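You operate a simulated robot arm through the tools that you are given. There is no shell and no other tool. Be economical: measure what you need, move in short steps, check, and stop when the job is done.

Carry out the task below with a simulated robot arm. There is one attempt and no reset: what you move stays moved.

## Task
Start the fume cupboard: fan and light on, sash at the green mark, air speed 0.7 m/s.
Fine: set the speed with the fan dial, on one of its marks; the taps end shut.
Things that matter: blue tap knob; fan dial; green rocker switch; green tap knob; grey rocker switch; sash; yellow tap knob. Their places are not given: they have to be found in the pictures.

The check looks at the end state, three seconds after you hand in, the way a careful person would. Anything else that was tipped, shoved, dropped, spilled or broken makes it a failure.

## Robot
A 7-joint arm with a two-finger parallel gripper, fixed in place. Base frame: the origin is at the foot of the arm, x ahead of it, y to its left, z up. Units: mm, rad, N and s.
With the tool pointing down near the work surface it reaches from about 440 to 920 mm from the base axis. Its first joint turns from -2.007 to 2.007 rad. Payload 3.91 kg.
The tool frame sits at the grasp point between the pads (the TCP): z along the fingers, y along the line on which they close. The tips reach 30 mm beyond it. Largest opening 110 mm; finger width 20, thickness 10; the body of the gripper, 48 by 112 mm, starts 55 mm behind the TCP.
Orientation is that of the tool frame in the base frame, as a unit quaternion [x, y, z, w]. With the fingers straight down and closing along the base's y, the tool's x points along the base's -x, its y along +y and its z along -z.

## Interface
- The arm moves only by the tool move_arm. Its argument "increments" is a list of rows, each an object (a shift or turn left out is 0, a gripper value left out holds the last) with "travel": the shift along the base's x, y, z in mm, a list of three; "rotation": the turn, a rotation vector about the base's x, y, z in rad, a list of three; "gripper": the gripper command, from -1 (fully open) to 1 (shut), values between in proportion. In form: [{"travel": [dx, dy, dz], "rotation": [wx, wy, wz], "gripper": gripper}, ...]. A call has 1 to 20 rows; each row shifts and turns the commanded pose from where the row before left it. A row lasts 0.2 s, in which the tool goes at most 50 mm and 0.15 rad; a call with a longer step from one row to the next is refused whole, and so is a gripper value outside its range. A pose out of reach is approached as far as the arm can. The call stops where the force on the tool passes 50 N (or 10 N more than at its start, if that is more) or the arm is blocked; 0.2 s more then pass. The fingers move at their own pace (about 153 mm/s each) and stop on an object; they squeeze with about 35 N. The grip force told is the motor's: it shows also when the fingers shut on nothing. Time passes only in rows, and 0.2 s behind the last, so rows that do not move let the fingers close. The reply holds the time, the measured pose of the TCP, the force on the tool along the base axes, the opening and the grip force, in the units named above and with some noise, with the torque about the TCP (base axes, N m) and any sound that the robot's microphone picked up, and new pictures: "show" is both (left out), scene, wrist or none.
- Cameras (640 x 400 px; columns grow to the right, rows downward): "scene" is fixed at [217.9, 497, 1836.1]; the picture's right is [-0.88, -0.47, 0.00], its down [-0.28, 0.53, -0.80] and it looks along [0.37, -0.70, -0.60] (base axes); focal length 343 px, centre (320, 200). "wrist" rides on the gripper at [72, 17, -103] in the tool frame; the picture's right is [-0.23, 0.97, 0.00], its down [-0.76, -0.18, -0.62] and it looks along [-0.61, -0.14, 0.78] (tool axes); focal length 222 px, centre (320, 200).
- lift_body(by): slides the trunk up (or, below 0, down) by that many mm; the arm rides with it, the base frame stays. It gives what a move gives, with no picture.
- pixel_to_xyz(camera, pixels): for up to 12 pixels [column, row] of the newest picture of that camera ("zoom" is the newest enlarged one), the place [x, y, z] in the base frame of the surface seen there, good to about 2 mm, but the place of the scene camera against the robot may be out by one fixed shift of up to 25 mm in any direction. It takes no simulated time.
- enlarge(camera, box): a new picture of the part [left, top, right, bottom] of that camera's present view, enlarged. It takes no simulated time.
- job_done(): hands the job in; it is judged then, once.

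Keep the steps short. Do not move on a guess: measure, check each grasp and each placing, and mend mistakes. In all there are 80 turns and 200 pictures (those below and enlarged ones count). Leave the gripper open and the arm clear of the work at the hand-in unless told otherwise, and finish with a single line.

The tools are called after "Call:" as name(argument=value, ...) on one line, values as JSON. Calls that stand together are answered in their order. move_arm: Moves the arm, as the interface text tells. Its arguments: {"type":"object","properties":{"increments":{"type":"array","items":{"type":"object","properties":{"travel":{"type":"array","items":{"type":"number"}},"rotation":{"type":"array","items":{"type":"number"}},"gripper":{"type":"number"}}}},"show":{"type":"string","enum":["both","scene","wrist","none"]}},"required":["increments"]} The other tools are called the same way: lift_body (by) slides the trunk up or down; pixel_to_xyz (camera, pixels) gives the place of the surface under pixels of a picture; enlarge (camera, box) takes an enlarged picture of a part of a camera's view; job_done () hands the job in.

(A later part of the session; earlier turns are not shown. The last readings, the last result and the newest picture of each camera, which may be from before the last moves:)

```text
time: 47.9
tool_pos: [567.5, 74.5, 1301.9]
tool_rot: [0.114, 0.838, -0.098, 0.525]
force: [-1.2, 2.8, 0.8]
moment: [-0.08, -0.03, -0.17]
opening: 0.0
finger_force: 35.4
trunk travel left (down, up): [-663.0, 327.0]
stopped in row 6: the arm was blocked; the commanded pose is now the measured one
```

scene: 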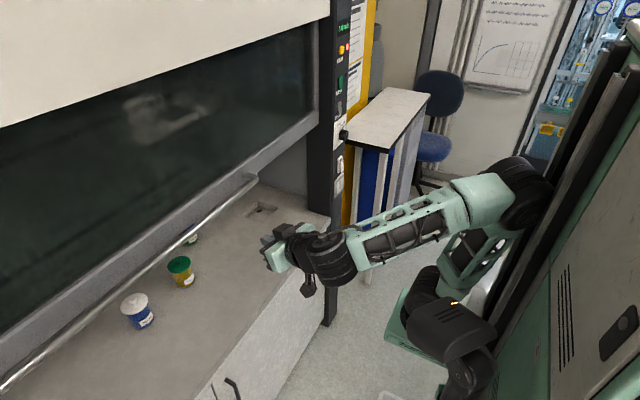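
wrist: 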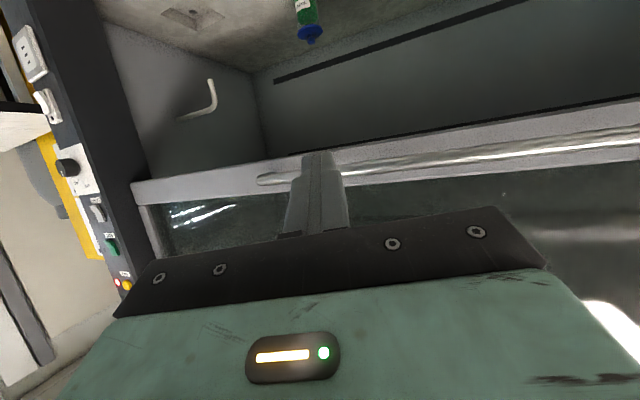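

No contact, just a joint limit in the sweep. Continue right in smaller rows without rotation.

Call:
move_arm(increments=[{"travel": [-10, -30, 5]}, {"travel": [-10, -30, 5]}, {"travel": [-10, -30, 5]}, {"travel": [-10, -30, 5]}, {"travel": [-10, -30, 5]}, {"travel": [-10, -30, 5]}, {"travel": [-10, -30, 5]}, {"travel": [-10, -30, 5]}, {"travel": [0, -30, 5]}, {"travel": [0, -30, 5]}], show="scene")

```text
time: 50.1
tool_pos: [543.1, 27.5, 1305.0]
tool_rot: [0.113, 0.837, -0.097, 0.527]
force: [1.0, -0.2, 0.3]
moment: [0.0, -0.01, 0.02]
opening: 0.0
finger_force: 35.3
out of reach, approached as far as the arm can: row 2, 3, 4, 5, 6, 7, 8, 9, 10
trunk travel left (down, up): [-663.0, 327.0]
```

scene: 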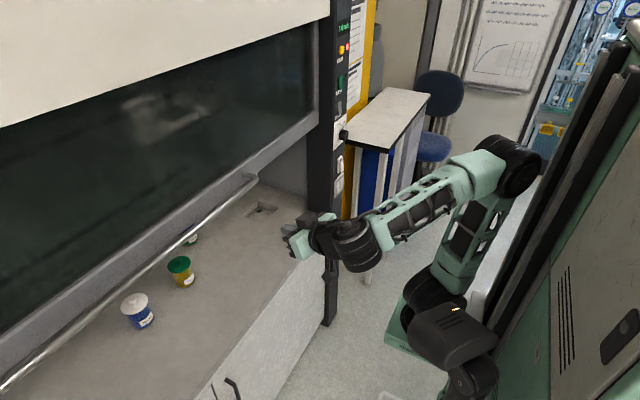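

Joint limit here. I pitch the tool down (start-like posture) and retry.

Call:
move_arm(increments=[{"travel": [-10, 0, 10], "rotation": [0, 0.14, 0]}, {"travel": [-10, 0, 10], "rotation": [0, 0.14, 0]}, {"travel": [-10, 0, 10], "rotation": [0, 0.14, 0]}, {"travel": [-10, 0, 10], "rotation": [0, 0.14, 0]}, {"travel": [0, 0, 10], "rotation": [0, 0.14, 0]}, {"travel": [0, 0, 10], "rotation": [0, 0.14, 0]}, {"travel": [0, 0, 10], "rotation": [0, 0.14, 0]}, {"travel": [0, 0, 10], "rotation": [0, 0.14, 0]}, {}], show="scene")

```text
time: 52.1
tool_pos: [507.2, 31.3, 1380.6]
tool_rot: [0.044, 0.989, -0.142, 0.001]
force: [0.1, -0.1, 0.1]
moment: [0.01, 0.0, 0.02]
opening: 0.1
finger_force: 35.3
out of reach, approached as far as the arm can: row 1
trunk travel left (down, up): [-663.0, 327.0]
```

scene: 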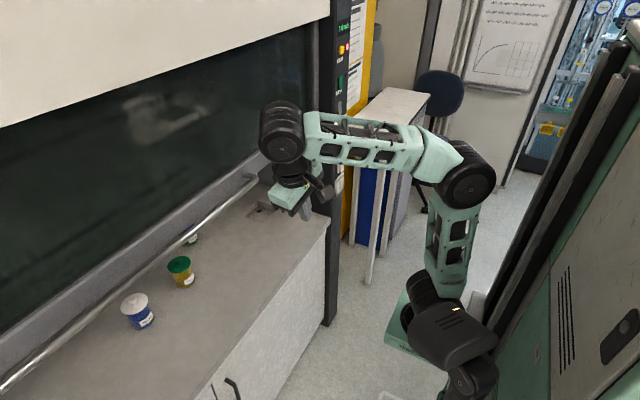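

Free again. Move right 450 mm with tool down.

Call:
move_arm(increments=[{"travel": [-5, -40, 0], "rotation": [0.04, 0, 0]}, {"travel": [-5, -40, 0], "rotation": [0.04, 0, 0]}, {"travel": [-5, -40, 0], "rotation": [0.04, 0, 0]}, {"travel": [-5, -40, 0], "rotation": [0.04, 0, 0]}, {"travel": [-5, -40, 0], "rotation": [0.04, 0, 0]}, {"travel": [-5, -40, 0], "rotation": [0.04, 0, 0]}, {"travel": [-5, -40, 0], "rotation": [0.04, 0, 0]}, {"travel": [0, -40, 0]}, {"travel": [0, -40, 0]}, {"travel": [0, -40, 0]}, {"travel": [0, -40, 0]}, {"travel": [0, -40, 0]}, {}], show="both")

```text
time: 54.9
tool_pos: [470.1, -448.3, 1380.6]
tool_rot: [0.044, 0.999, -0.002, -0.004]
force: [-0.6, 0.1, 0.2]
moment: [-0.01, -0.02, 0.01]
opening: 0.3
finger_force: 35.3
trunk travel left (down, up): [-663.0, 327.0]
```

scene: 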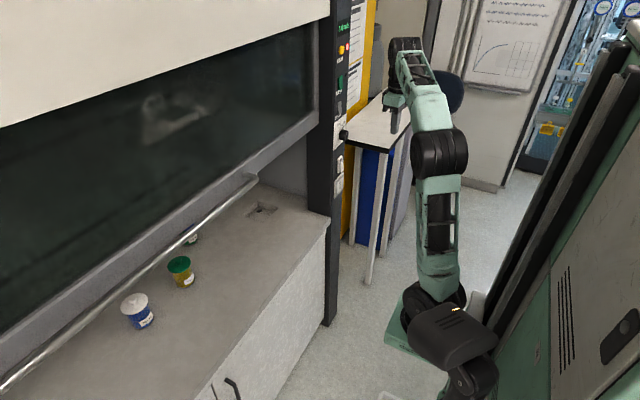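
wrist: 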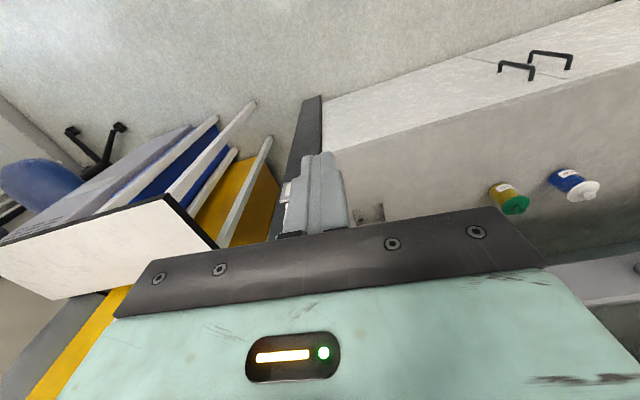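

Works. Now pitch forward in place, moving toward y=-575.

Call:
move_arm(increments=[{"travel": [0, -12, 0], "rotation": [0, -0.143, 0]}, {"travel": [0, -12, 0], "rotation": [0, -0.143, 0]}, {"travel": [0, -12, 0], "rotation": [0, -0.143, 0]}, {"travel": [0, -12, 0], "rotation": [0, -0.143, 0]}, {"travel": [0, -12, 0], "rotation": [0, -0.143, 0]}, {"travel": [0, -12, 0], "rotation": [0, -0.143, 0]}, {"travel": [0, -12, 0], "rotation": [0, -0.143, 0]}, {"travel": [0, -12, 0], "rotation": [0, -0.143, 0]}, {"travel": [0, -12, 0], "rotation": [0, -0.143, 0]}, {"travel": [0, -12, 0], "rotation": [0, -0.143, 0]}, {"travel": [0, -6, 0], "rotation": [0, -0.143, 0]}, {}], show="both")

```text
time: 57.5
tool_pos: [472.2, -575.0, 1380.0]
tool_rot: [0.034, 0.708, 0.028, 0.705]
force: [0.3, -0.2, 0.7]
moment: [0.0, 0.0, 0.0]
opening: 0.2
finger_force: 35.2
trunk travel left (down, up): [-663.0, 327.0]
```

scene: 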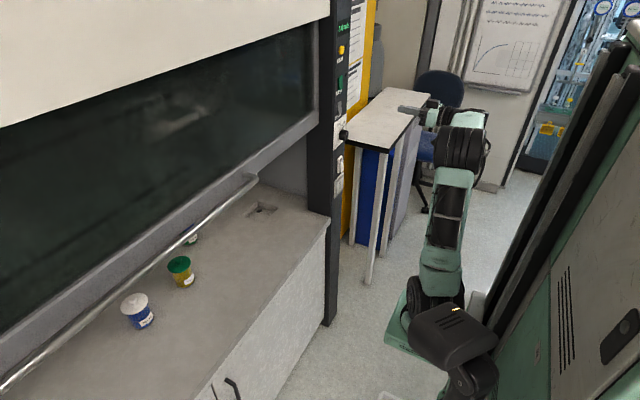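
wrist: 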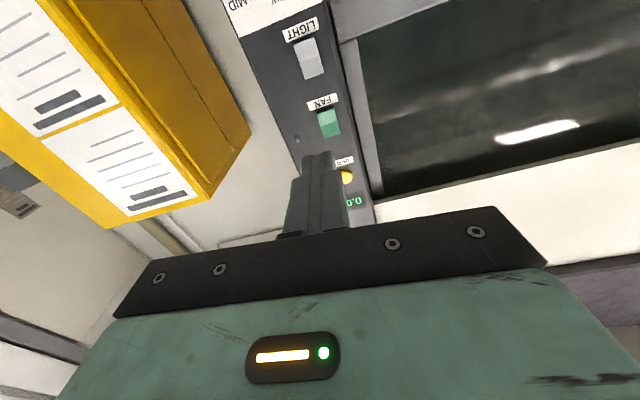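

Excellent. Enlarge the rockers and measure their faces.

Call:
enlarge(camera="wrist", box=[230, 0, 390, 150])

Call:
pixel_to_xyz(camera="zoom", pixels=[[400, 460], [380, 500], [420, 540], [330, 200], [300, 170]])

```text
2.67 times, centred on (310, 75) of wrist
```

zoom: 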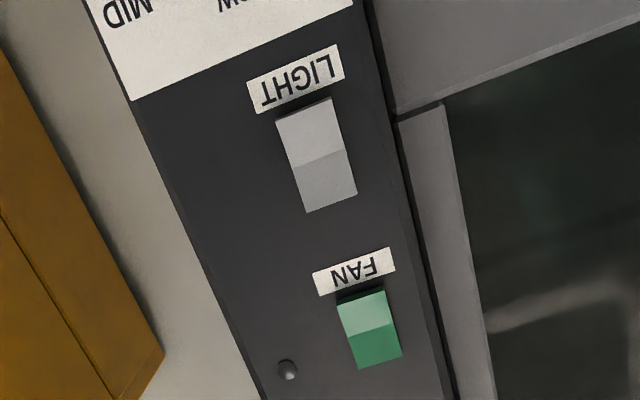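

```text
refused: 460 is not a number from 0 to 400
```

Call:
pixel_to_xyz(camera="zoom", pixels=[[300, 120], [310, 143], [316, 158], [322, 175], [332, 205], [355, 298], [362, 315], [368, 331], [374, 348], [380, 362], [288, 369], [360, 270]])

Call:
enlarge(camera="scene", box=[320, 55, 370, 155])

```text
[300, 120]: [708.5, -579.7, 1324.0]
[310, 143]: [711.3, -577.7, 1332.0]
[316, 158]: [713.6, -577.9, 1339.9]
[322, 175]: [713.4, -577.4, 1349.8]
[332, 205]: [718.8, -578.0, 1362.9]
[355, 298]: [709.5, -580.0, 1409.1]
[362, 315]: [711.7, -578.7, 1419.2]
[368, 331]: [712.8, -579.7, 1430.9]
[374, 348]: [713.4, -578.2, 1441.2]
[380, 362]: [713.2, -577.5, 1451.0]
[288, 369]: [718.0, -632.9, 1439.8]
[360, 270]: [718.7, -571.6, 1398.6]
```

```text
4.00 times, centred on (345, 105) of scene
```

zoom: 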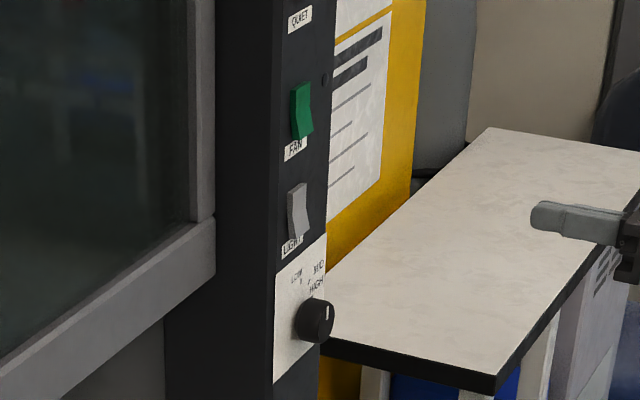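

Both rockers have the lower end standing out (x≈708, z≈1322 grey, z≈1409 green), both off. Press the lower ends. First approach the green one to TCP x=665.

Call:
move_arm(increments=[{"travel": [40, -4, 28], "rotation": [-0.088, 0, 0]}, {"travel": [40, 0, 0]}, {"travel": [40, 0, 0]}, {"travel": [40, 0, 0]}, {"travel": [30, 0, 0]}, {}], show="wrist")

```text
time: 58.9
tool_pos: [660.5, -577.9, 1407.8]
tool_rot: [0.002, 0.71, -0.002, 0.705]
force: [0.2, -0.2, 0.5]
moment: [-0.02, 0.0, 0.04]
opening: 0.0
finger_force: 34.6
trunk travel left (down, up): [-663.0, 327.0]
```

wrist: 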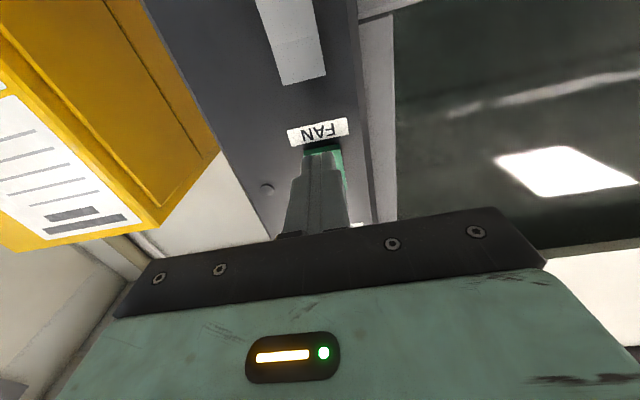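

Tip in line with the lower half. Press in small steps.

Call:
move_arm(increments=[{"travel": [10, 0, 0]}, {"travel": [5, 0, 0]}, {"travel": [3, 0, 0]}, {"travel": [2, 0, 0]}, {"travel": [2, 0, 0]}, {"travel": [2, 0, 0]}, {}], show="none")

```text
time: 60.5
tool_pos: [682.1, -578.9, 1408.6]
tool_rot: [0.003, 0.709, -0.004, 0.705]
force: [-21.2, 6.9, -6.4]
moment: [-0.17, -0.01, 0.24]
opening: 0.3
finger_force: 34.6
trunk travel left (down, up): [-663.0, 327.0]
```

Call:
move_arm(increments=[{"travel": [2, 0, 0]}, {"travel": [2, 0, 0]}, {}], show="none")

Call:
move_arm(increments=[{"travel": [-20, 0, 0]}, {"travel": [-40, 0, 0]}, {"travel": [-40, 0, -40]}, {"travel": [0, 0, -40]}, {}], show="both")

Call:
enlarge(camera="wrist", box=[200, 0, 400, 160])

Call:
enlarge(camera="scene", box=[320, 0, 400, 100])

```text
time: 61.0
tool_pos: [681.8, -581.2, 1409.9]
tool_rot: [0.002, 0.71, -0.004, 0.704]
force: [-25.0, 8.7, -3.3]
moment: [-0.19, -0.13, 0.33]
opening: 0.1
finger_force: 34.9
trunk travel left (down, up): [-663.0, 327.0]
stopped in row 2: the force on the tool passed its limit at 54 N (the readings are from after the stop); the commanded pose is now the measured one
```

```text
refused: row 3 steps farther than a row can; nothing moved
```

```text
2.50 times, centred on (300, 80) of wrist
```

zoom: 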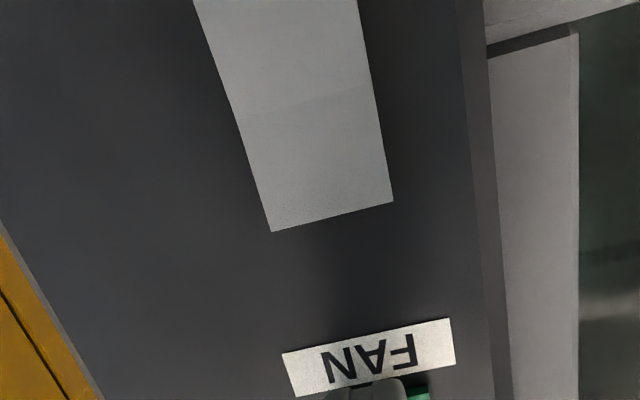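

```text
4.00 times, centred on (360, 50) of scene
```

zoom: 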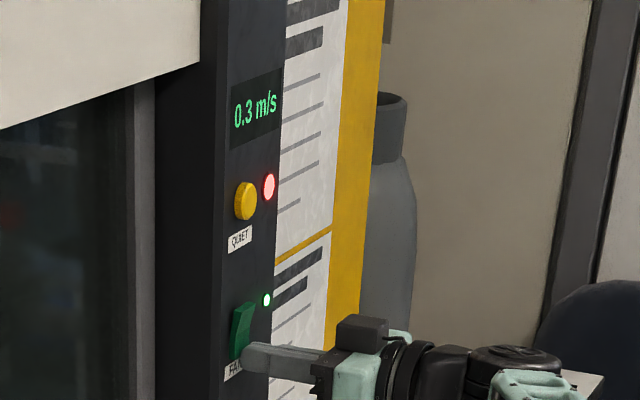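

Fan is on: display 0.3 m/s, green lamp lit. Back off and move down to the grey rocker (z≈1320).

Call:
move_arm(increments=[{"travel": [-20, 0, 0]}, {"travel": [-20, 2, 0]}, {"travel": [0, 0, -45]}, {"travel": [0, 0, -45]}, {"travel": [15, 0, 0]}, {}], show="wrist")

```text
time: 62.4
tool_pos: [661.9, -578.7, 1318.9]
tool_rot: [0.003, 0.71, -0.003, 0.704]
force: [-0.7, -0.5, 0.4]
moment: [0.02, -0.03, -0.01]
opening: 0.0
finger_force: 34.9
trunk travel left (down, up): [-663.0, 327.0]
```

wrist: 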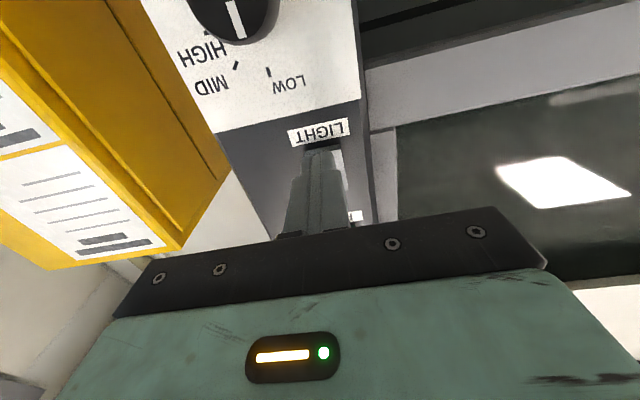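

Call:
move_arm(increments=[{"travel": [10, 0, 0]}, {"travel": [5, 0, 0]}, {"travel": [3, 0, 0]}, {"travel": [2, 0, 0]}, {"travel": [2, 0, 0]}, {"travel": [2, 0, 0]}, {"travel": [2, 0, 0]}, {}], show="scene")

Call:
enlarge(camera="scene", box=[220, 0, 400, 150])

```text
time: 64.2
tool_pos: [682.1, -577.5, 1318.2]
tool_rot: [0.004, 0.711, -0.004, 0.703]
force: [-45.0, 15.6, -13.6]
moment: [-0.31, 0.01, 0.49]
opening: 0.0
finger_force: 35.1
trunk travel left (down, up): [-663.0, 327.0]
```

scene: 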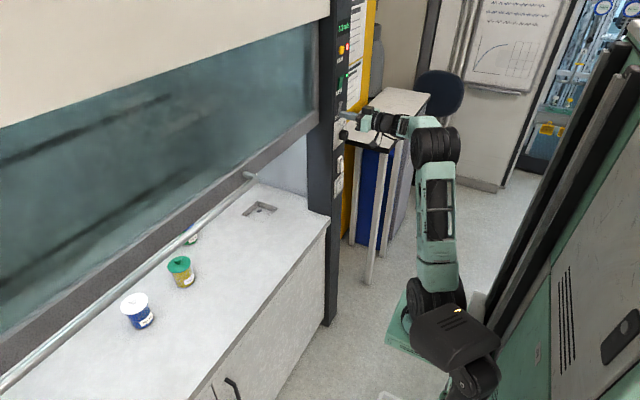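

```text
2.67 times, centred on (310, 75) of scene
```

zoom: 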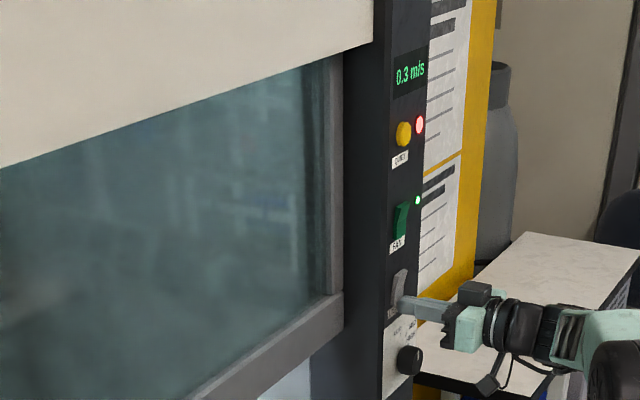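

Light is on. Back off and look at the dial.

Call:
move_arm(increments=[{"travel": [-20, 0, 0]}, {"travel": [-40, 0, 0]}, {"travel": [-40, 0, 0]}, {"travel": [-10, 0, -30]}, {"travel": [-10, 0, -40]}, {"travel": [0, 0, -30]}, {}], show="wrist")

Call:
enlarge(camera="wrist", box=[220, 0, 420, 160])

```text
time: 65.8
tool_pos: [568.4, -578.1, 1217.6]
tool_rot: [0.002, 0.71, -0.003, 0.704]
force: [-0.5, 1.4, 1.0]
moment: [0.03, 0.01, 0.03]
opening: 0.2
finger_force: 35.0
trunk travel left (down, up): [-663.0, 327.0]
```

wrist: 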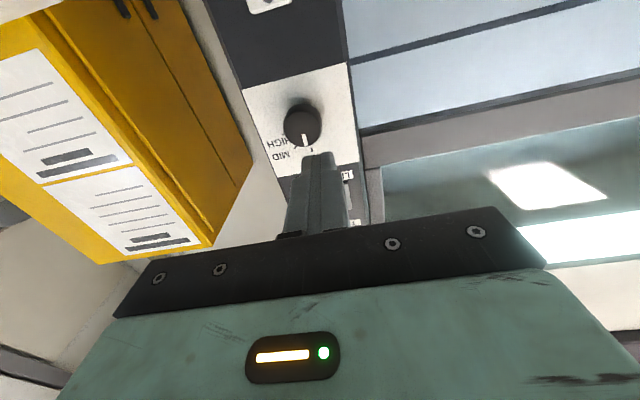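

```text
2.50 times, centred on (320, 80) of wrist
```

zoom: 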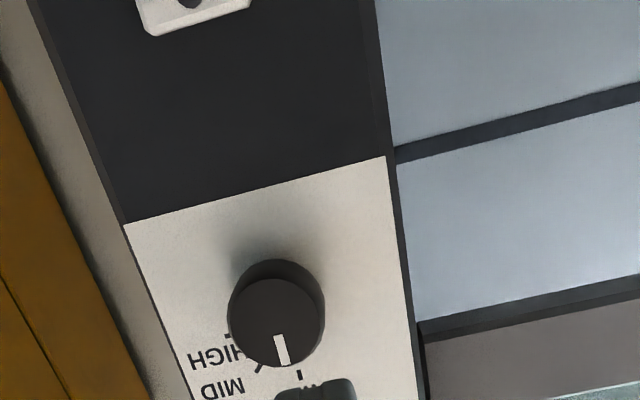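

Call:
pixel_to_xyz(camera="zoom", pixels=[[276, 325], [232, 320], [316, 320], [275, 285], [283, 360], [281, 338], [298, 375], [260, 368], [228, 335], [330, 300]])

```text
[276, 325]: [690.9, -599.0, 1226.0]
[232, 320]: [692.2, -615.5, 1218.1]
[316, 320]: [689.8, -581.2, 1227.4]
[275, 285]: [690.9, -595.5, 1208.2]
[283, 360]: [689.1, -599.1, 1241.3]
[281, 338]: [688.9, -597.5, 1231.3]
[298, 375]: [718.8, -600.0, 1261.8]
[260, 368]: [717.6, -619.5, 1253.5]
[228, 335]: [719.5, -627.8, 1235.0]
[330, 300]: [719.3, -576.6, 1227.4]
```

Dial: centre ≈ (y -598.5, z 1225), Ø≈37, front x≈690; pointer up on LOW; MID ≈35° and HIGH ≈70° clockwise. Check clearance to the yellow cabinet before gripping.

Call:
pixel_to_xyz(camera="wrist", pixels=[[200, 190], [240, 150], [150, 60], [60, 100], [265, 170], [295, 195], [270, 5], [285, 60]])

Call:
move_arm(increments=[{"travel": [0, -10, 0], "gripper": 0.05}, {"travel": [10, -10.5, 7]}, {"travel": [20, 0, 0]}, {}], show="wrist")

```text
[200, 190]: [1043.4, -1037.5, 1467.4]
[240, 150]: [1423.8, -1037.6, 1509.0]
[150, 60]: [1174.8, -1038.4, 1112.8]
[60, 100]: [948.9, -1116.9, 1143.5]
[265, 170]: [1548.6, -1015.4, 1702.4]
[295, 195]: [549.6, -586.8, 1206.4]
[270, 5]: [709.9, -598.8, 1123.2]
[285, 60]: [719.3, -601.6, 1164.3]
```

```text
time: 66.8
tool_pos: [598.0, -599.0, 1225.1]
tool_rot: [0.002, 0.71, -0.003, 0.704]
force: [0.4, 0.5, 0.2]
moment: [-0.01, -0.01, -0.03]
opening: 52.4
finger_force: 0.0
trunk travel left (down, up): [-663.0, 327.0]
```

wrist: 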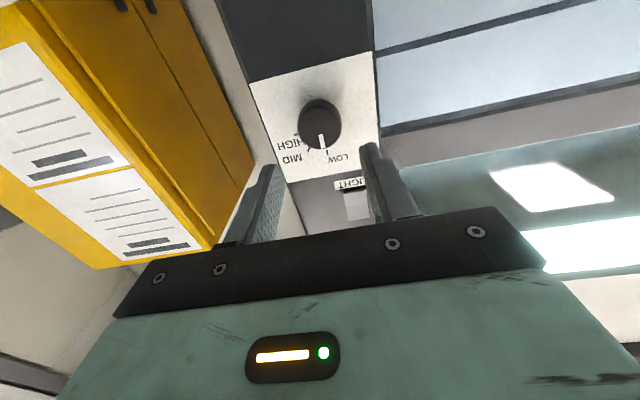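

Call:
enlarge(camera="wrist", box=[240, 60, 400, 190])

Call:
pixel_to_xyz(camera="wrist", pixels=[[321, 142], [300, 122], [340, 122], [318, 105], [318, 125]])

```text
3.08 times, centred on (320, 125) of wrist
```

zoom: 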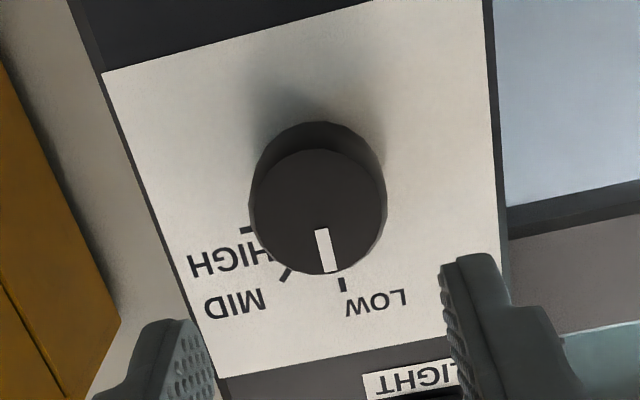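

```text
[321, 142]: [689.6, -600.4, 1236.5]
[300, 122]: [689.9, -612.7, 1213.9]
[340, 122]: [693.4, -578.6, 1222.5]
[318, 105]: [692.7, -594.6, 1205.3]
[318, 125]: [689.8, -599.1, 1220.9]
```

Call:
pixel_to_xyz(camera="zoom", pixels=[[342, 285], [285, 274], [247, 230], [319, 230], [330, 268], [316, 150], [252, 205], [386, 205], [327, 273]])

```text
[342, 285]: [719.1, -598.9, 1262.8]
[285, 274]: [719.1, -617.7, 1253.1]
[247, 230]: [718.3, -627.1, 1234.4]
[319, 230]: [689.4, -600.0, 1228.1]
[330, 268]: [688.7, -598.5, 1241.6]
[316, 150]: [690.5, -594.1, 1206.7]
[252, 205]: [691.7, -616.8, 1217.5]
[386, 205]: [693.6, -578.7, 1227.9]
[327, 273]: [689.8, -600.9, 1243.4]
```

Advance to grip (TCP x≈683) and close.

Call:
move_arm(increments=[{"travel": [40, 0.5, 0]}, {"travel": [30, 0.5, 0]}, {"travel": [15, 0, 0]}, {}, {"gripper": 1}, {}, {}], show="wrist")

```text
time: 68.4
tool_pos: [681.2, -599.4, 1224.1]
tool_rot: [0.004, 0.71, -0.004, 0.705]
force: [8.9, -19.1, 5.7]
moment: [0.02, 0.08, 0.14]
opening: 41.7
finger_force: 44.8
trunk travel left (down, up): [-663.0, 327.0]
```

wrist: 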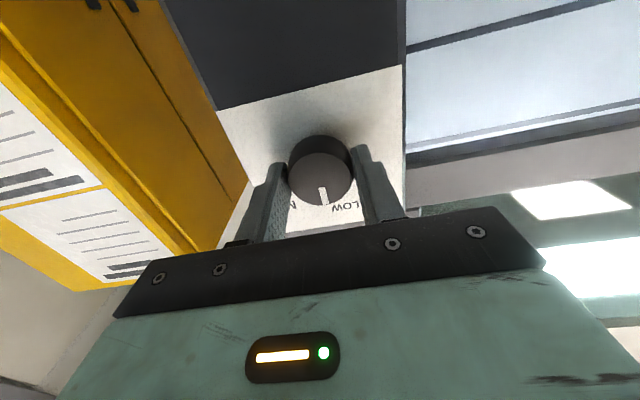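

Gripped (41.7 mm). Turn clockwise ≈35° (+x) to MID.

Call:
move_arm(increments=[{"travel": [0, -1, 0], "rotation": [0.122, 0, 0]}, {"rotation": [0.122, 0, 0]}, {"rotation": [0.122, 0, 0]}, {"rotation": [0.122, 0, 0]}, {"rotation": [0.122, 0, 0]}, {}, {}], show="both")

Call:
enlarge(camera="scene", box=[320, 0, 400, 60])

Call:
enlarge(camera="wrist", box=[240, 110, 400, 240])

```text
time: 70.0
tool_pos: [682.9, -599.9, 1224.7]
tool_rot: [0.215, 0.677, 0.21, 0.672]
force: [12.3, -23.9, 12.7]
moment: [0.03, -0.67, 0.13]
opening: 41.8
finger_force: 44.9
trunk travel left (down, up): [-663.0, 327.0]
```

scene: 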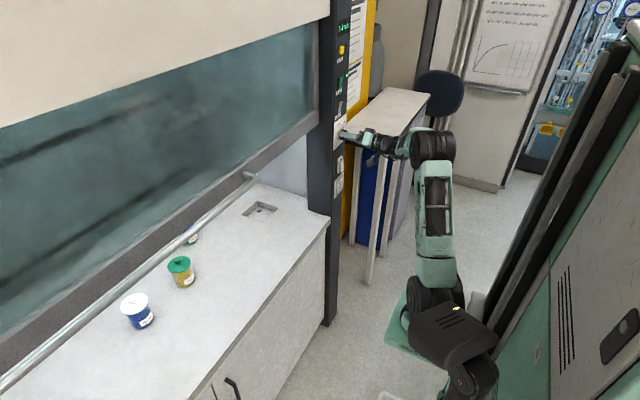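
wrist: 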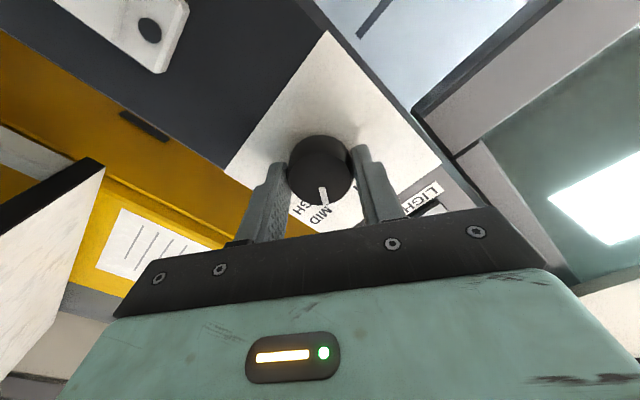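

```text
6.67 times, centred on (360, 30) of scene
```

zoom: 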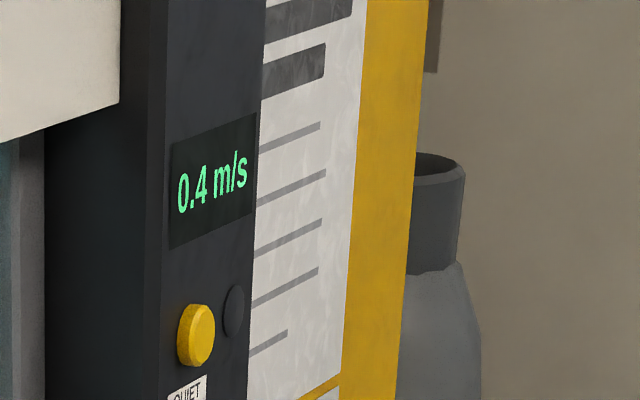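

```text
3.08 times, centred on (320, 175) of wrist
```

zoom: 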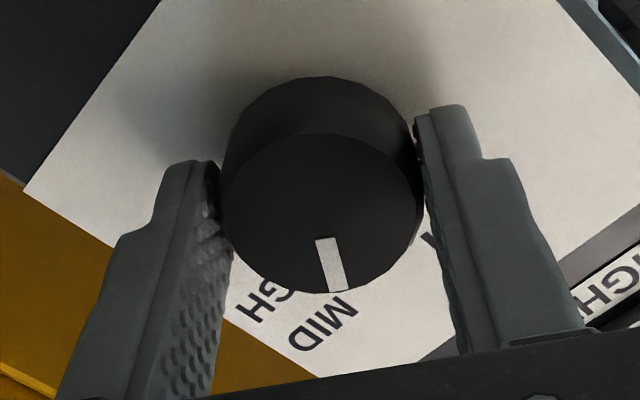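

Dial turned with the grip; reading 0.4 may still be ramping. Wait.

Call:
move_arm(increments=[{}, {}, {}, {}, {}, {}, {}, {}, {}, {}, {}, {}, {}, {}, {}], show="scene")

Call:
enlarge(camera="scene", box=[320, 0, 400, 60])

```text
time: 73.2
tool_pos: [681.6, -599.5, 1225.3]
tool_rot: [0.215, 0.677, 0.21, 0.671]
force: [12.5, -22.2, 15.1]
moment: [-0.02, -0.87, 0.13]
opening: 41.9
finger_force: 44.7
trunk travel left (down, up): [-663.0, 327.0]
```

scene: 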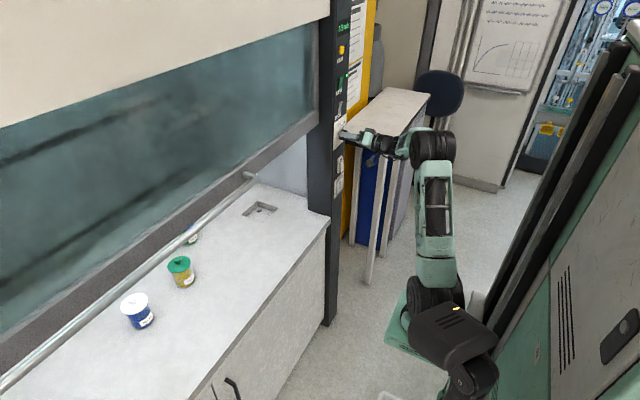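

```text
6.67 times, centred on (360, 30) of scene
```

zoom: 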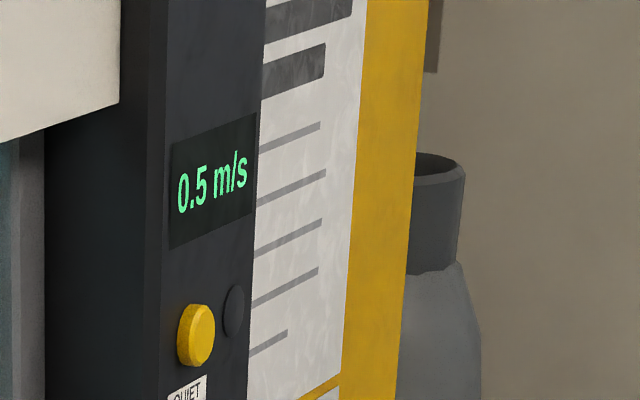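

MID gives 0.5 and settles; HIGH should give 0.7. Turn a further 35°.

Call:
move_arm(increments=[{"rotation": [0.122, 0, 0]}, {"rotation": [0.122, 0, 0]}, {"rotation": [0.122, 0, 0]}, {"rotation": [0.122, 0, 0]}, {"rotation": [0.122, 0, 0]}, {}, {}, {}, {}, {}, {}, {}, {}, {}, {}], show="both")

Call:
enlarge(camera="scene", box=[320, 0, 400, 60])

Call:
enlarge(camera="wrist", box=[240, 110, 400, 240])

```text
time: 76.4
tool_pos: [682.5, -600.8, 1225.3]
tool_rot: [0.406, 0.583, 0.404, 0.576]
force: [8.5, -17.4, 13.1]
moment: [0.03, -1.1, -0.27]
opening: 41.6
finger_force: 44.3
trunk travel left (down, up): [-663.0, 327.0]
```

scene: 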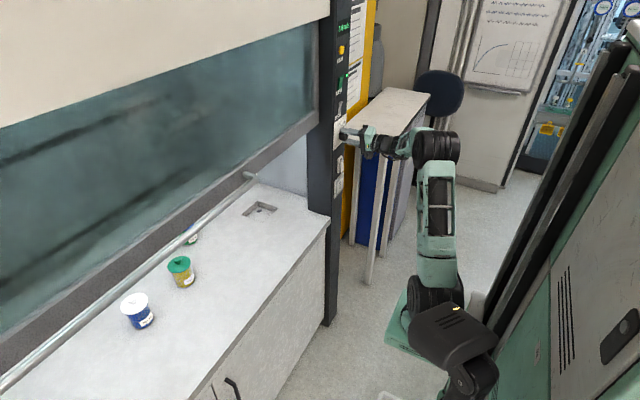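
wrist: 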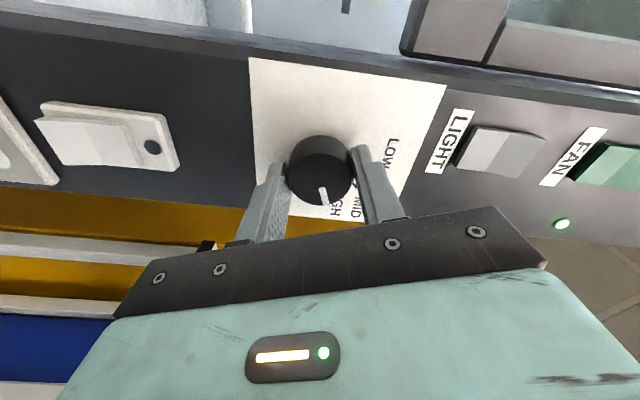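

```text
6.67 times, centred on (360, 30) of scene
```

zoom: 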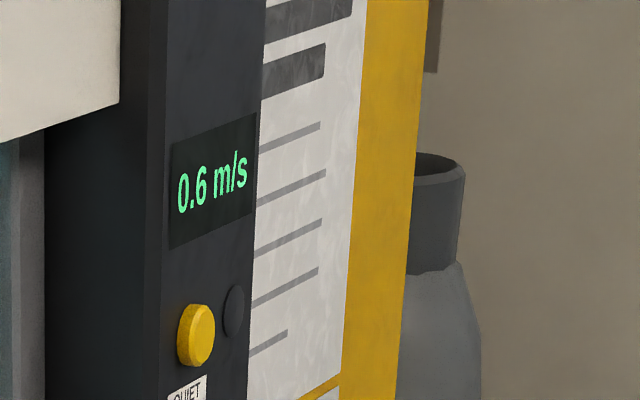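

```text
3.08 times, centred on (320, 175) of wrist
```

zoom: 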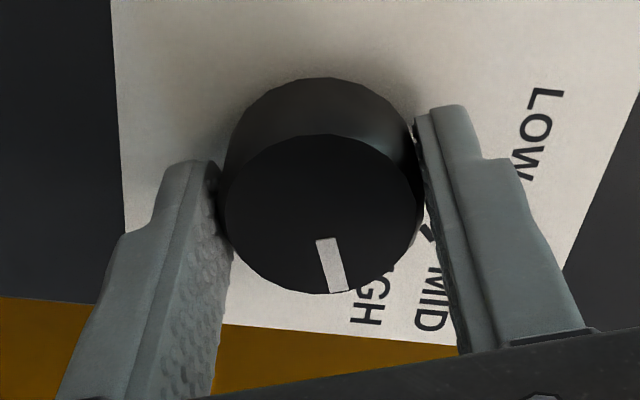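

Now 0.6 and ramping. Release, back straight off, and inspect the pointer.

Call:
move_arm(increments=[{"gripper": 0.05}, {}, {}, {"travel": [-20, 0, 0]}, {"travel": [-40, 0, 0]}, {"travel": [-40, 0, 0]}, {}, {}, {}, {}], show="both")

Call:
enlarge(camera="scene", box=[320, 0, 400, 60])

Call:
enlarge(camera="wrist", box=[240, 60, 400, 190])

```text
time: 78.6
tool_pos: [581.5, -598.6, 1223.5]
tool_rot: [0.406, 0.583, 0.405, 0.575]
force: [-0.3, -0.1, 1.0]
moment: [0.01, -0.01, -0.01]
opening: 52.3
finger_force: 0.1
trunk travel left (down, up): [-663.0, 327.0]
```

scene: 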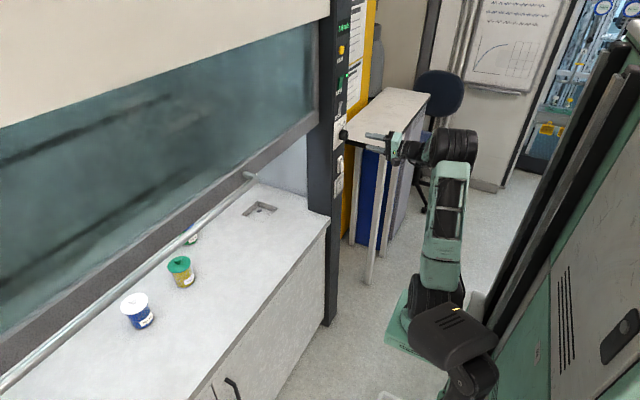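
wrist: 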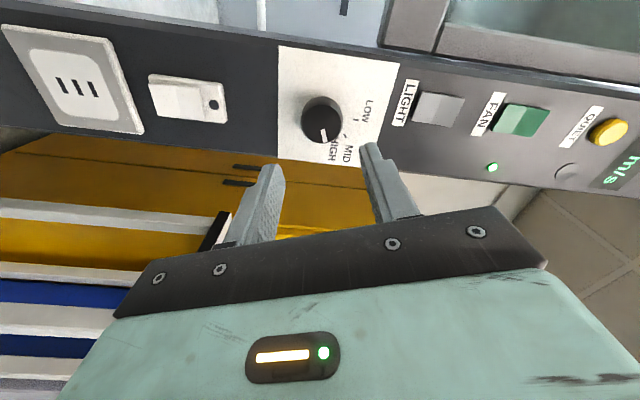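

```text
6.67 times, centred on (360, 30) of scene
```

zoom: 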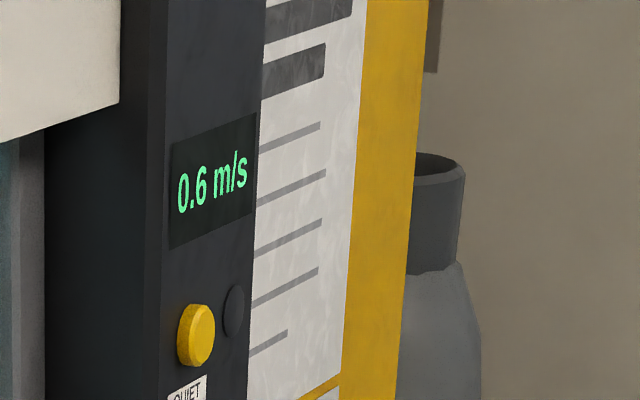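

```text
3.08 times, centred on (320, 125) of wrist
```

zoom: 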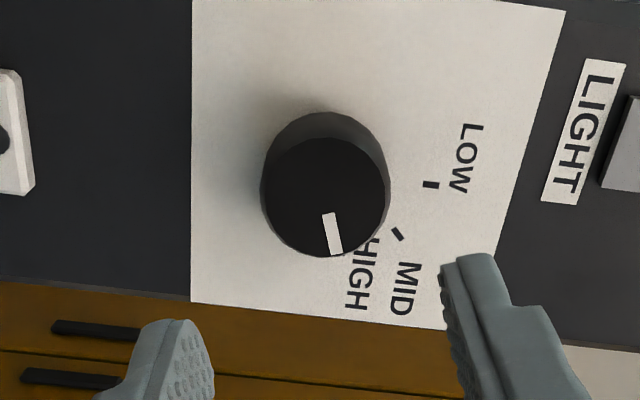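

Call:
pixel_to_xyz(camera="zoom", pixels=[[328, 214], [332, 232], [336, 252], [264, 195], [388, 190], [325, 140], [432, 185], [397, 233], [365, 252], [355, 250]])

Call:
move_arm(increments=[{"travel": [-10, 10, 0], "rotation": [-0.14, 0, 0]}, {"travel": [0, 10, 0], "rotation": [-0.14, 0, 0]}, {"travel": [0, 10, 0], "rotation": [-0.14, 0, 0]}, {"travel": [0, 0, 0], "rotation": [-0.14, 0, 0]}, {"travel": [0, 0, 0], "rotation": [-0.14, 0, 0]}, {"travel": [0, 0, 0], "rotation": [-0.14, 0, 0]}, {"travel": [0, 0, 0], "rotation": [-0.14, 0, 0]}, {"travel": [0, 0, 0], "rotation": [-0.14, 0, 0]}, {"travel": [0, 0, 0], "rotation": [-0.1, 0, 0]}, {}], show="both")

Call:
enlarge(camera="scene", box=[320, 0, 400, 60])

Call:
enlarge(camera="wrist", box=[240, 60, 400, 190])

```text
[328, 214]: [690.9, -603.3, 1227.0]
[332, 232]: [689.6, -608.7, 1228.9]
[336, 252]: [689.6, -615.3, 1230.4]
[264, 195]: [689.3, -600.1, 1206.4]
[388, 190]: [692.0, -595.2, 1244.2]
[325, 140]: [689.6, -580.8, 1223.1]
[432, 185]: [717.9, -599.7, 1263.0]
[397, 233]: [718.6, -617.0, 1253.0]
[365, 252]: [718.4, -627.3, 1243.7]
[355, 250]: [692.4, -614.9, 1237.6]
```

```text
time: 80.8
tool_pos: [570.8, -566.7, 1225.0]
tool_rot: [0.002, 0.71, -0.004, 0.704]
force: [-0.2, 0.0, 0.2]
moment: [-0.01, -0.01, -0.01]
opening: 52.5
finger_force: 0.1
trunk travel left (down, up): [-663.0, 327.0]
```

scene: 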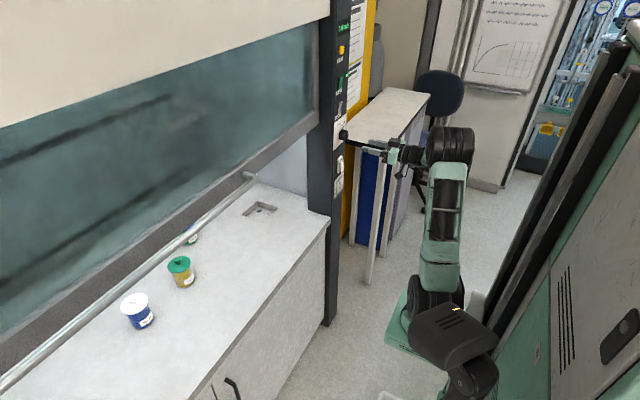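
wrist: 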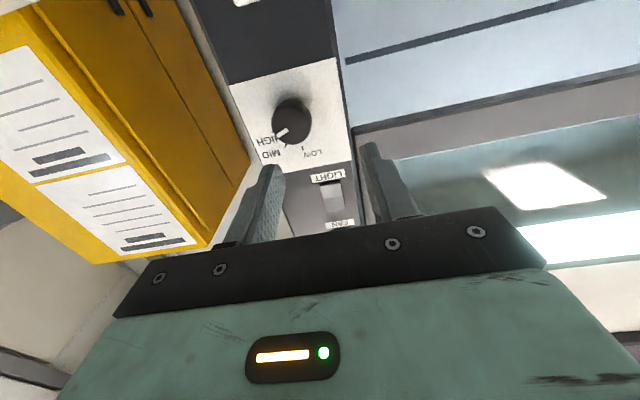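

```text
6.67 times, centred on (360, 30) of scene
```

zoom: 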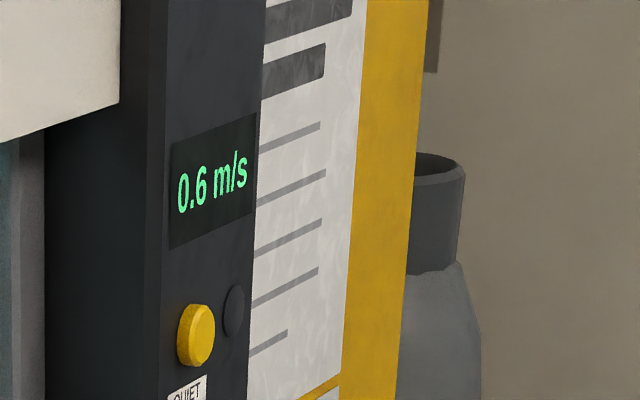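

```text
3.08 times, centred on (320, 125) of wrist
```

zoom: 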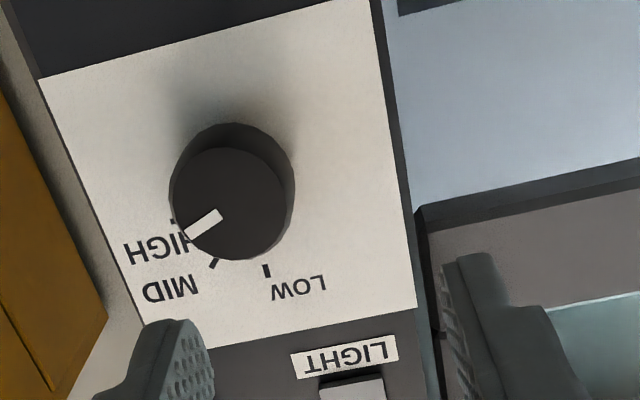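

Pointer measures ≈74°, near HIGH; display 0.6. Wait longer and recheck.

Call:
move_arm(increments=[{}, {}, {}, {}, {}, {}, {}, {}, {}, {}, {}, {}, {}, {}, {}, {}, {}, {}, {}, {}], show="scene")

Call:
enlarge(camera="scene", box=[320, 0, 400, 60])

Call:
pixel_to_xyz(camera="wrist", pixels=[[293, 129], [288, 132], [303, 148], [291, 146], [278, 134]])

```text
time: 85.0
tool_pos: [572.8, -568.8, 1224.8]
tool_rot: [0.003, 0.71, -0.004, 0.704]
force: [-0.6, 0.4, 0.6]
moment: [-0.01, 0.0, 0.01]
opening: 52.2
finger_force: 0.1
trunk travel left (down, up): [-663.0, 327.0]
```

scene: 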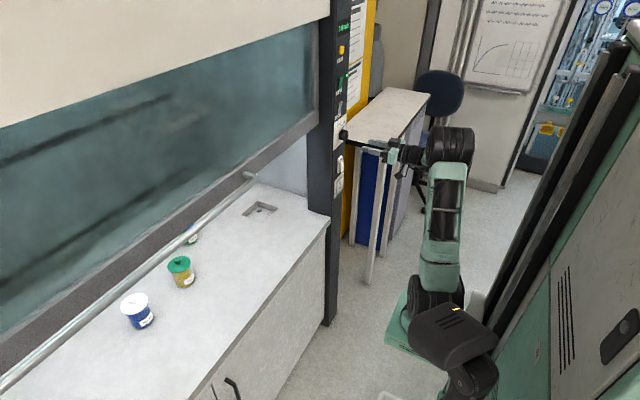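

```text
6.67 times, centred on (360, 30) of scene
```

zoom: 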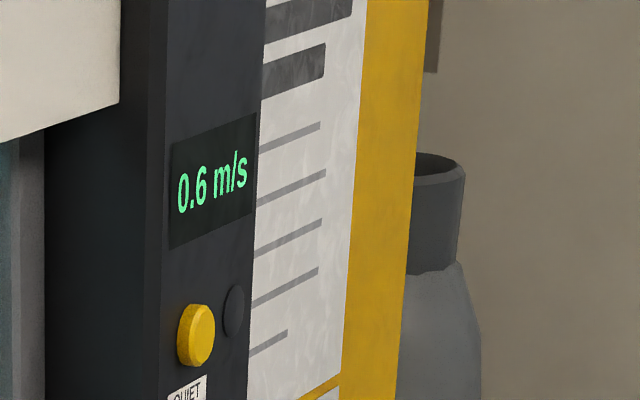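

```text
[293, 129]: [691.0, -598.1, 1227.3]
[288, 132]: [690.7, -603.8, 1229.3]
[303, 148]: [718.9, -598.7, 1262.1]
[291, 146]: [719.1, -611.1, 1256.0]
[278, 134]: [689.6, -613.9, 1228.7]
```

Settled at 0.6. I want a head-on view of the dial: pitch the tool down 0.66 rad so the camera looks level.

Call:
move_arm(increments=[{"travel": [0, -10, 0], "rotation": [0, 0.132, 0]}, {"travel": [0, -10, 0], "rotation": [0, 0.132, 0]}, {"travel": [0, -10, 0], "rotation": [0, 0.132, 0]}, {"travel": [0, 0, 0], "rotation": [0, 0.132, 0]}, {"travel": [0, 0, 0], "rotation": [0, 0.132, 0]}, {}], show="wrist")

Call:
enlarge(camera="wrist", box=[240, 100, 400, 230])

```text
time: 86.4
tool_pos: [571.8, -597.5, 1225.5]
tool_rot: [0.003, 0.9, -0.004, 0.436]
force: [-0.1, 0.8, -0.8]
moment: [-0.03, 0.01, -0.01]
opening: 52.4
finger_force: 0.0
trunk travel left (down, up): [-663.0, 327.0]
```

wrist: 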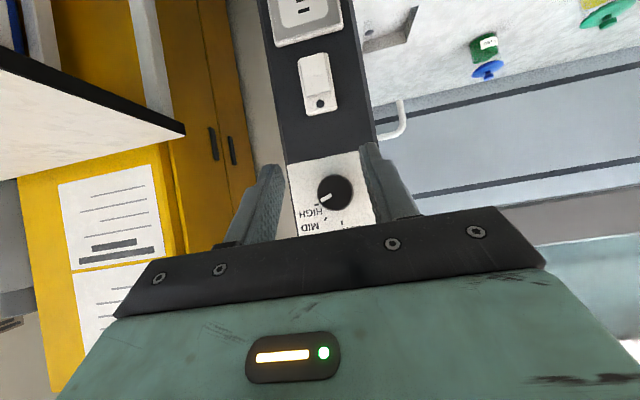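

```text
3.08 times, centred on (320, 165) of wrist
```

zoom: 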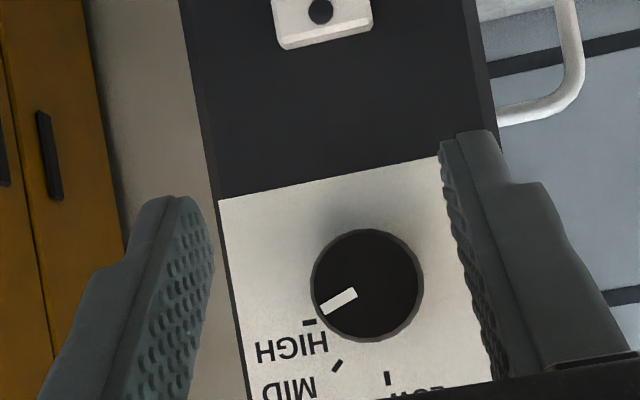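

The pointer sits on HIGH within a few degrees, yet 0.6 shows. Check whether the sash has moved, via the scene view.

Call:
enlarge(camera="scene", box=[130, 100, 340, 280])

Call:
pixel_to_xyz(camera="scene", pixels=[[200, 222], [201, 225], [199, 219], [150, 265], [153, 268], [250, 176], [300, 130]])

```text
2.22 times, centred on (235, 190) of scene
```

zoom: 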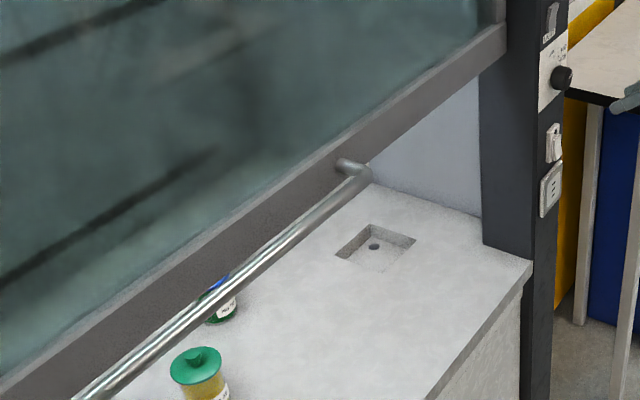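

```text
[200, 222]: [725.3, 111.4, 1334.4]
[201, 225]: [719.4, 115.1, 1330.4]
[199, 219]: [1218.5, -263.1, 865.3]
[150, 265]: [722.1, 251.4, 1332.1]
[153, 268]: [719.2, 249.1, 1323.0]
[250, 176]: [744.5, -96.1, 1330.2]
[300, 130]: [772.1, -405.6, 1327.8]
```

Sash has not moved. I'll regrip the dial and nudge it slightly further clockwise while watching the display. First square up.

Call:
move_arm(increments=[{"travel": [0, 0, 0], "rotation": [0, -0.132, 0]}, {"travel": [0, -1, 0], "rotation": [0, -0.132, 0]}, {"travel": [0, -1, 0], "rotation": [0, -0.132, 0]}, {"rotation": [0, -0.132, 0]}, {"rotation": [0, -0.132, 0]}, {"travel": [40, 0, 0]}, {"travel": [40, 0, 0]}, {"travel": [28, 0, 0]}, {}], show="wrist")

```text
time: 88.4
tool_pos: [682.0, -600.3, 1223.7]
tool_rot: [0.003, 0.71, -0.003, 0.704]
force: [0.0, -1.1, 0.5]
moment: [-0.02, 0.02, 0.01]
opening: 52.1
finger_force: 0.1
trunk travel left (down, up): [-663.0, 327.0]
```

wrist: 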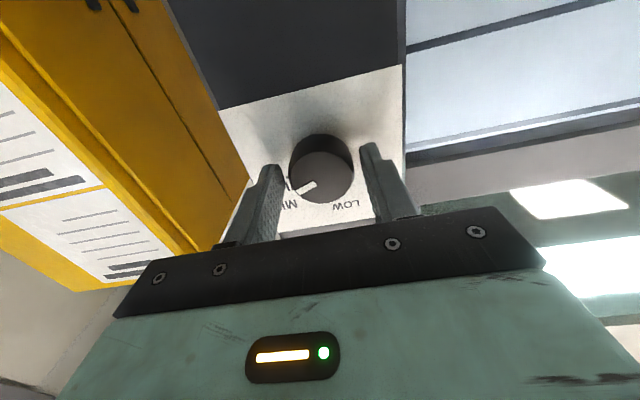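

Call:
move_arm(increments=[{"gripper": 1}, {}, {}, {"rotation": [0.04, 0, 0]}, {"rotation": [0.04, 0, 0]}, {}, {}, {}, {}, {}, {}, {}, {}], show="both")

Call:
enlarge(camera="scene", box=[320, 0, 400, 60])

```text
time: 91.2
tool_pos: [680.4, -600.0, 1225.0]
tool_rot: [0.032, 0.71, 0.025, 0.703]
force: [-1.5, 7.9, -2.5]
moment: [0.0, -0.04, 0.91]
opening: 41.7
finger_force: 45.0
trunk travel left (down, up): [-663.0, 327.0]
```

scene: 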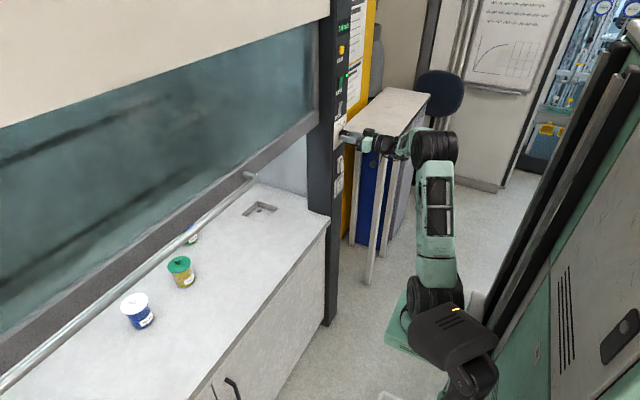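
wrist: 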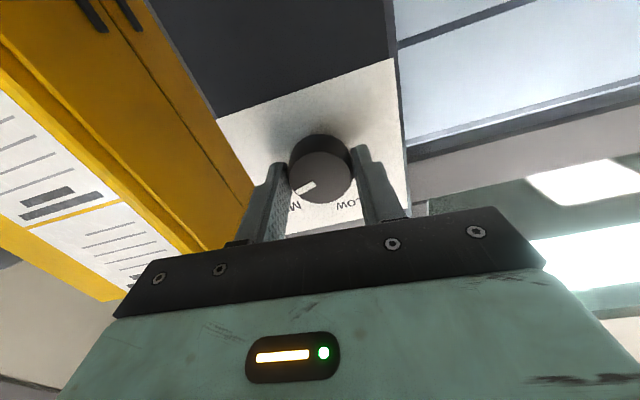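

```text
6.67 times, centred on (360, 30) of scene
```

zoom: 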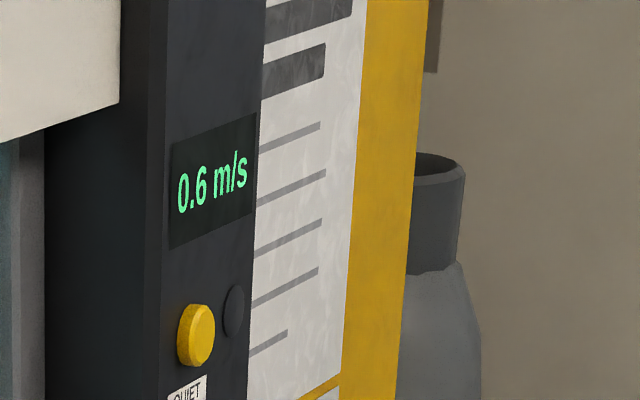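

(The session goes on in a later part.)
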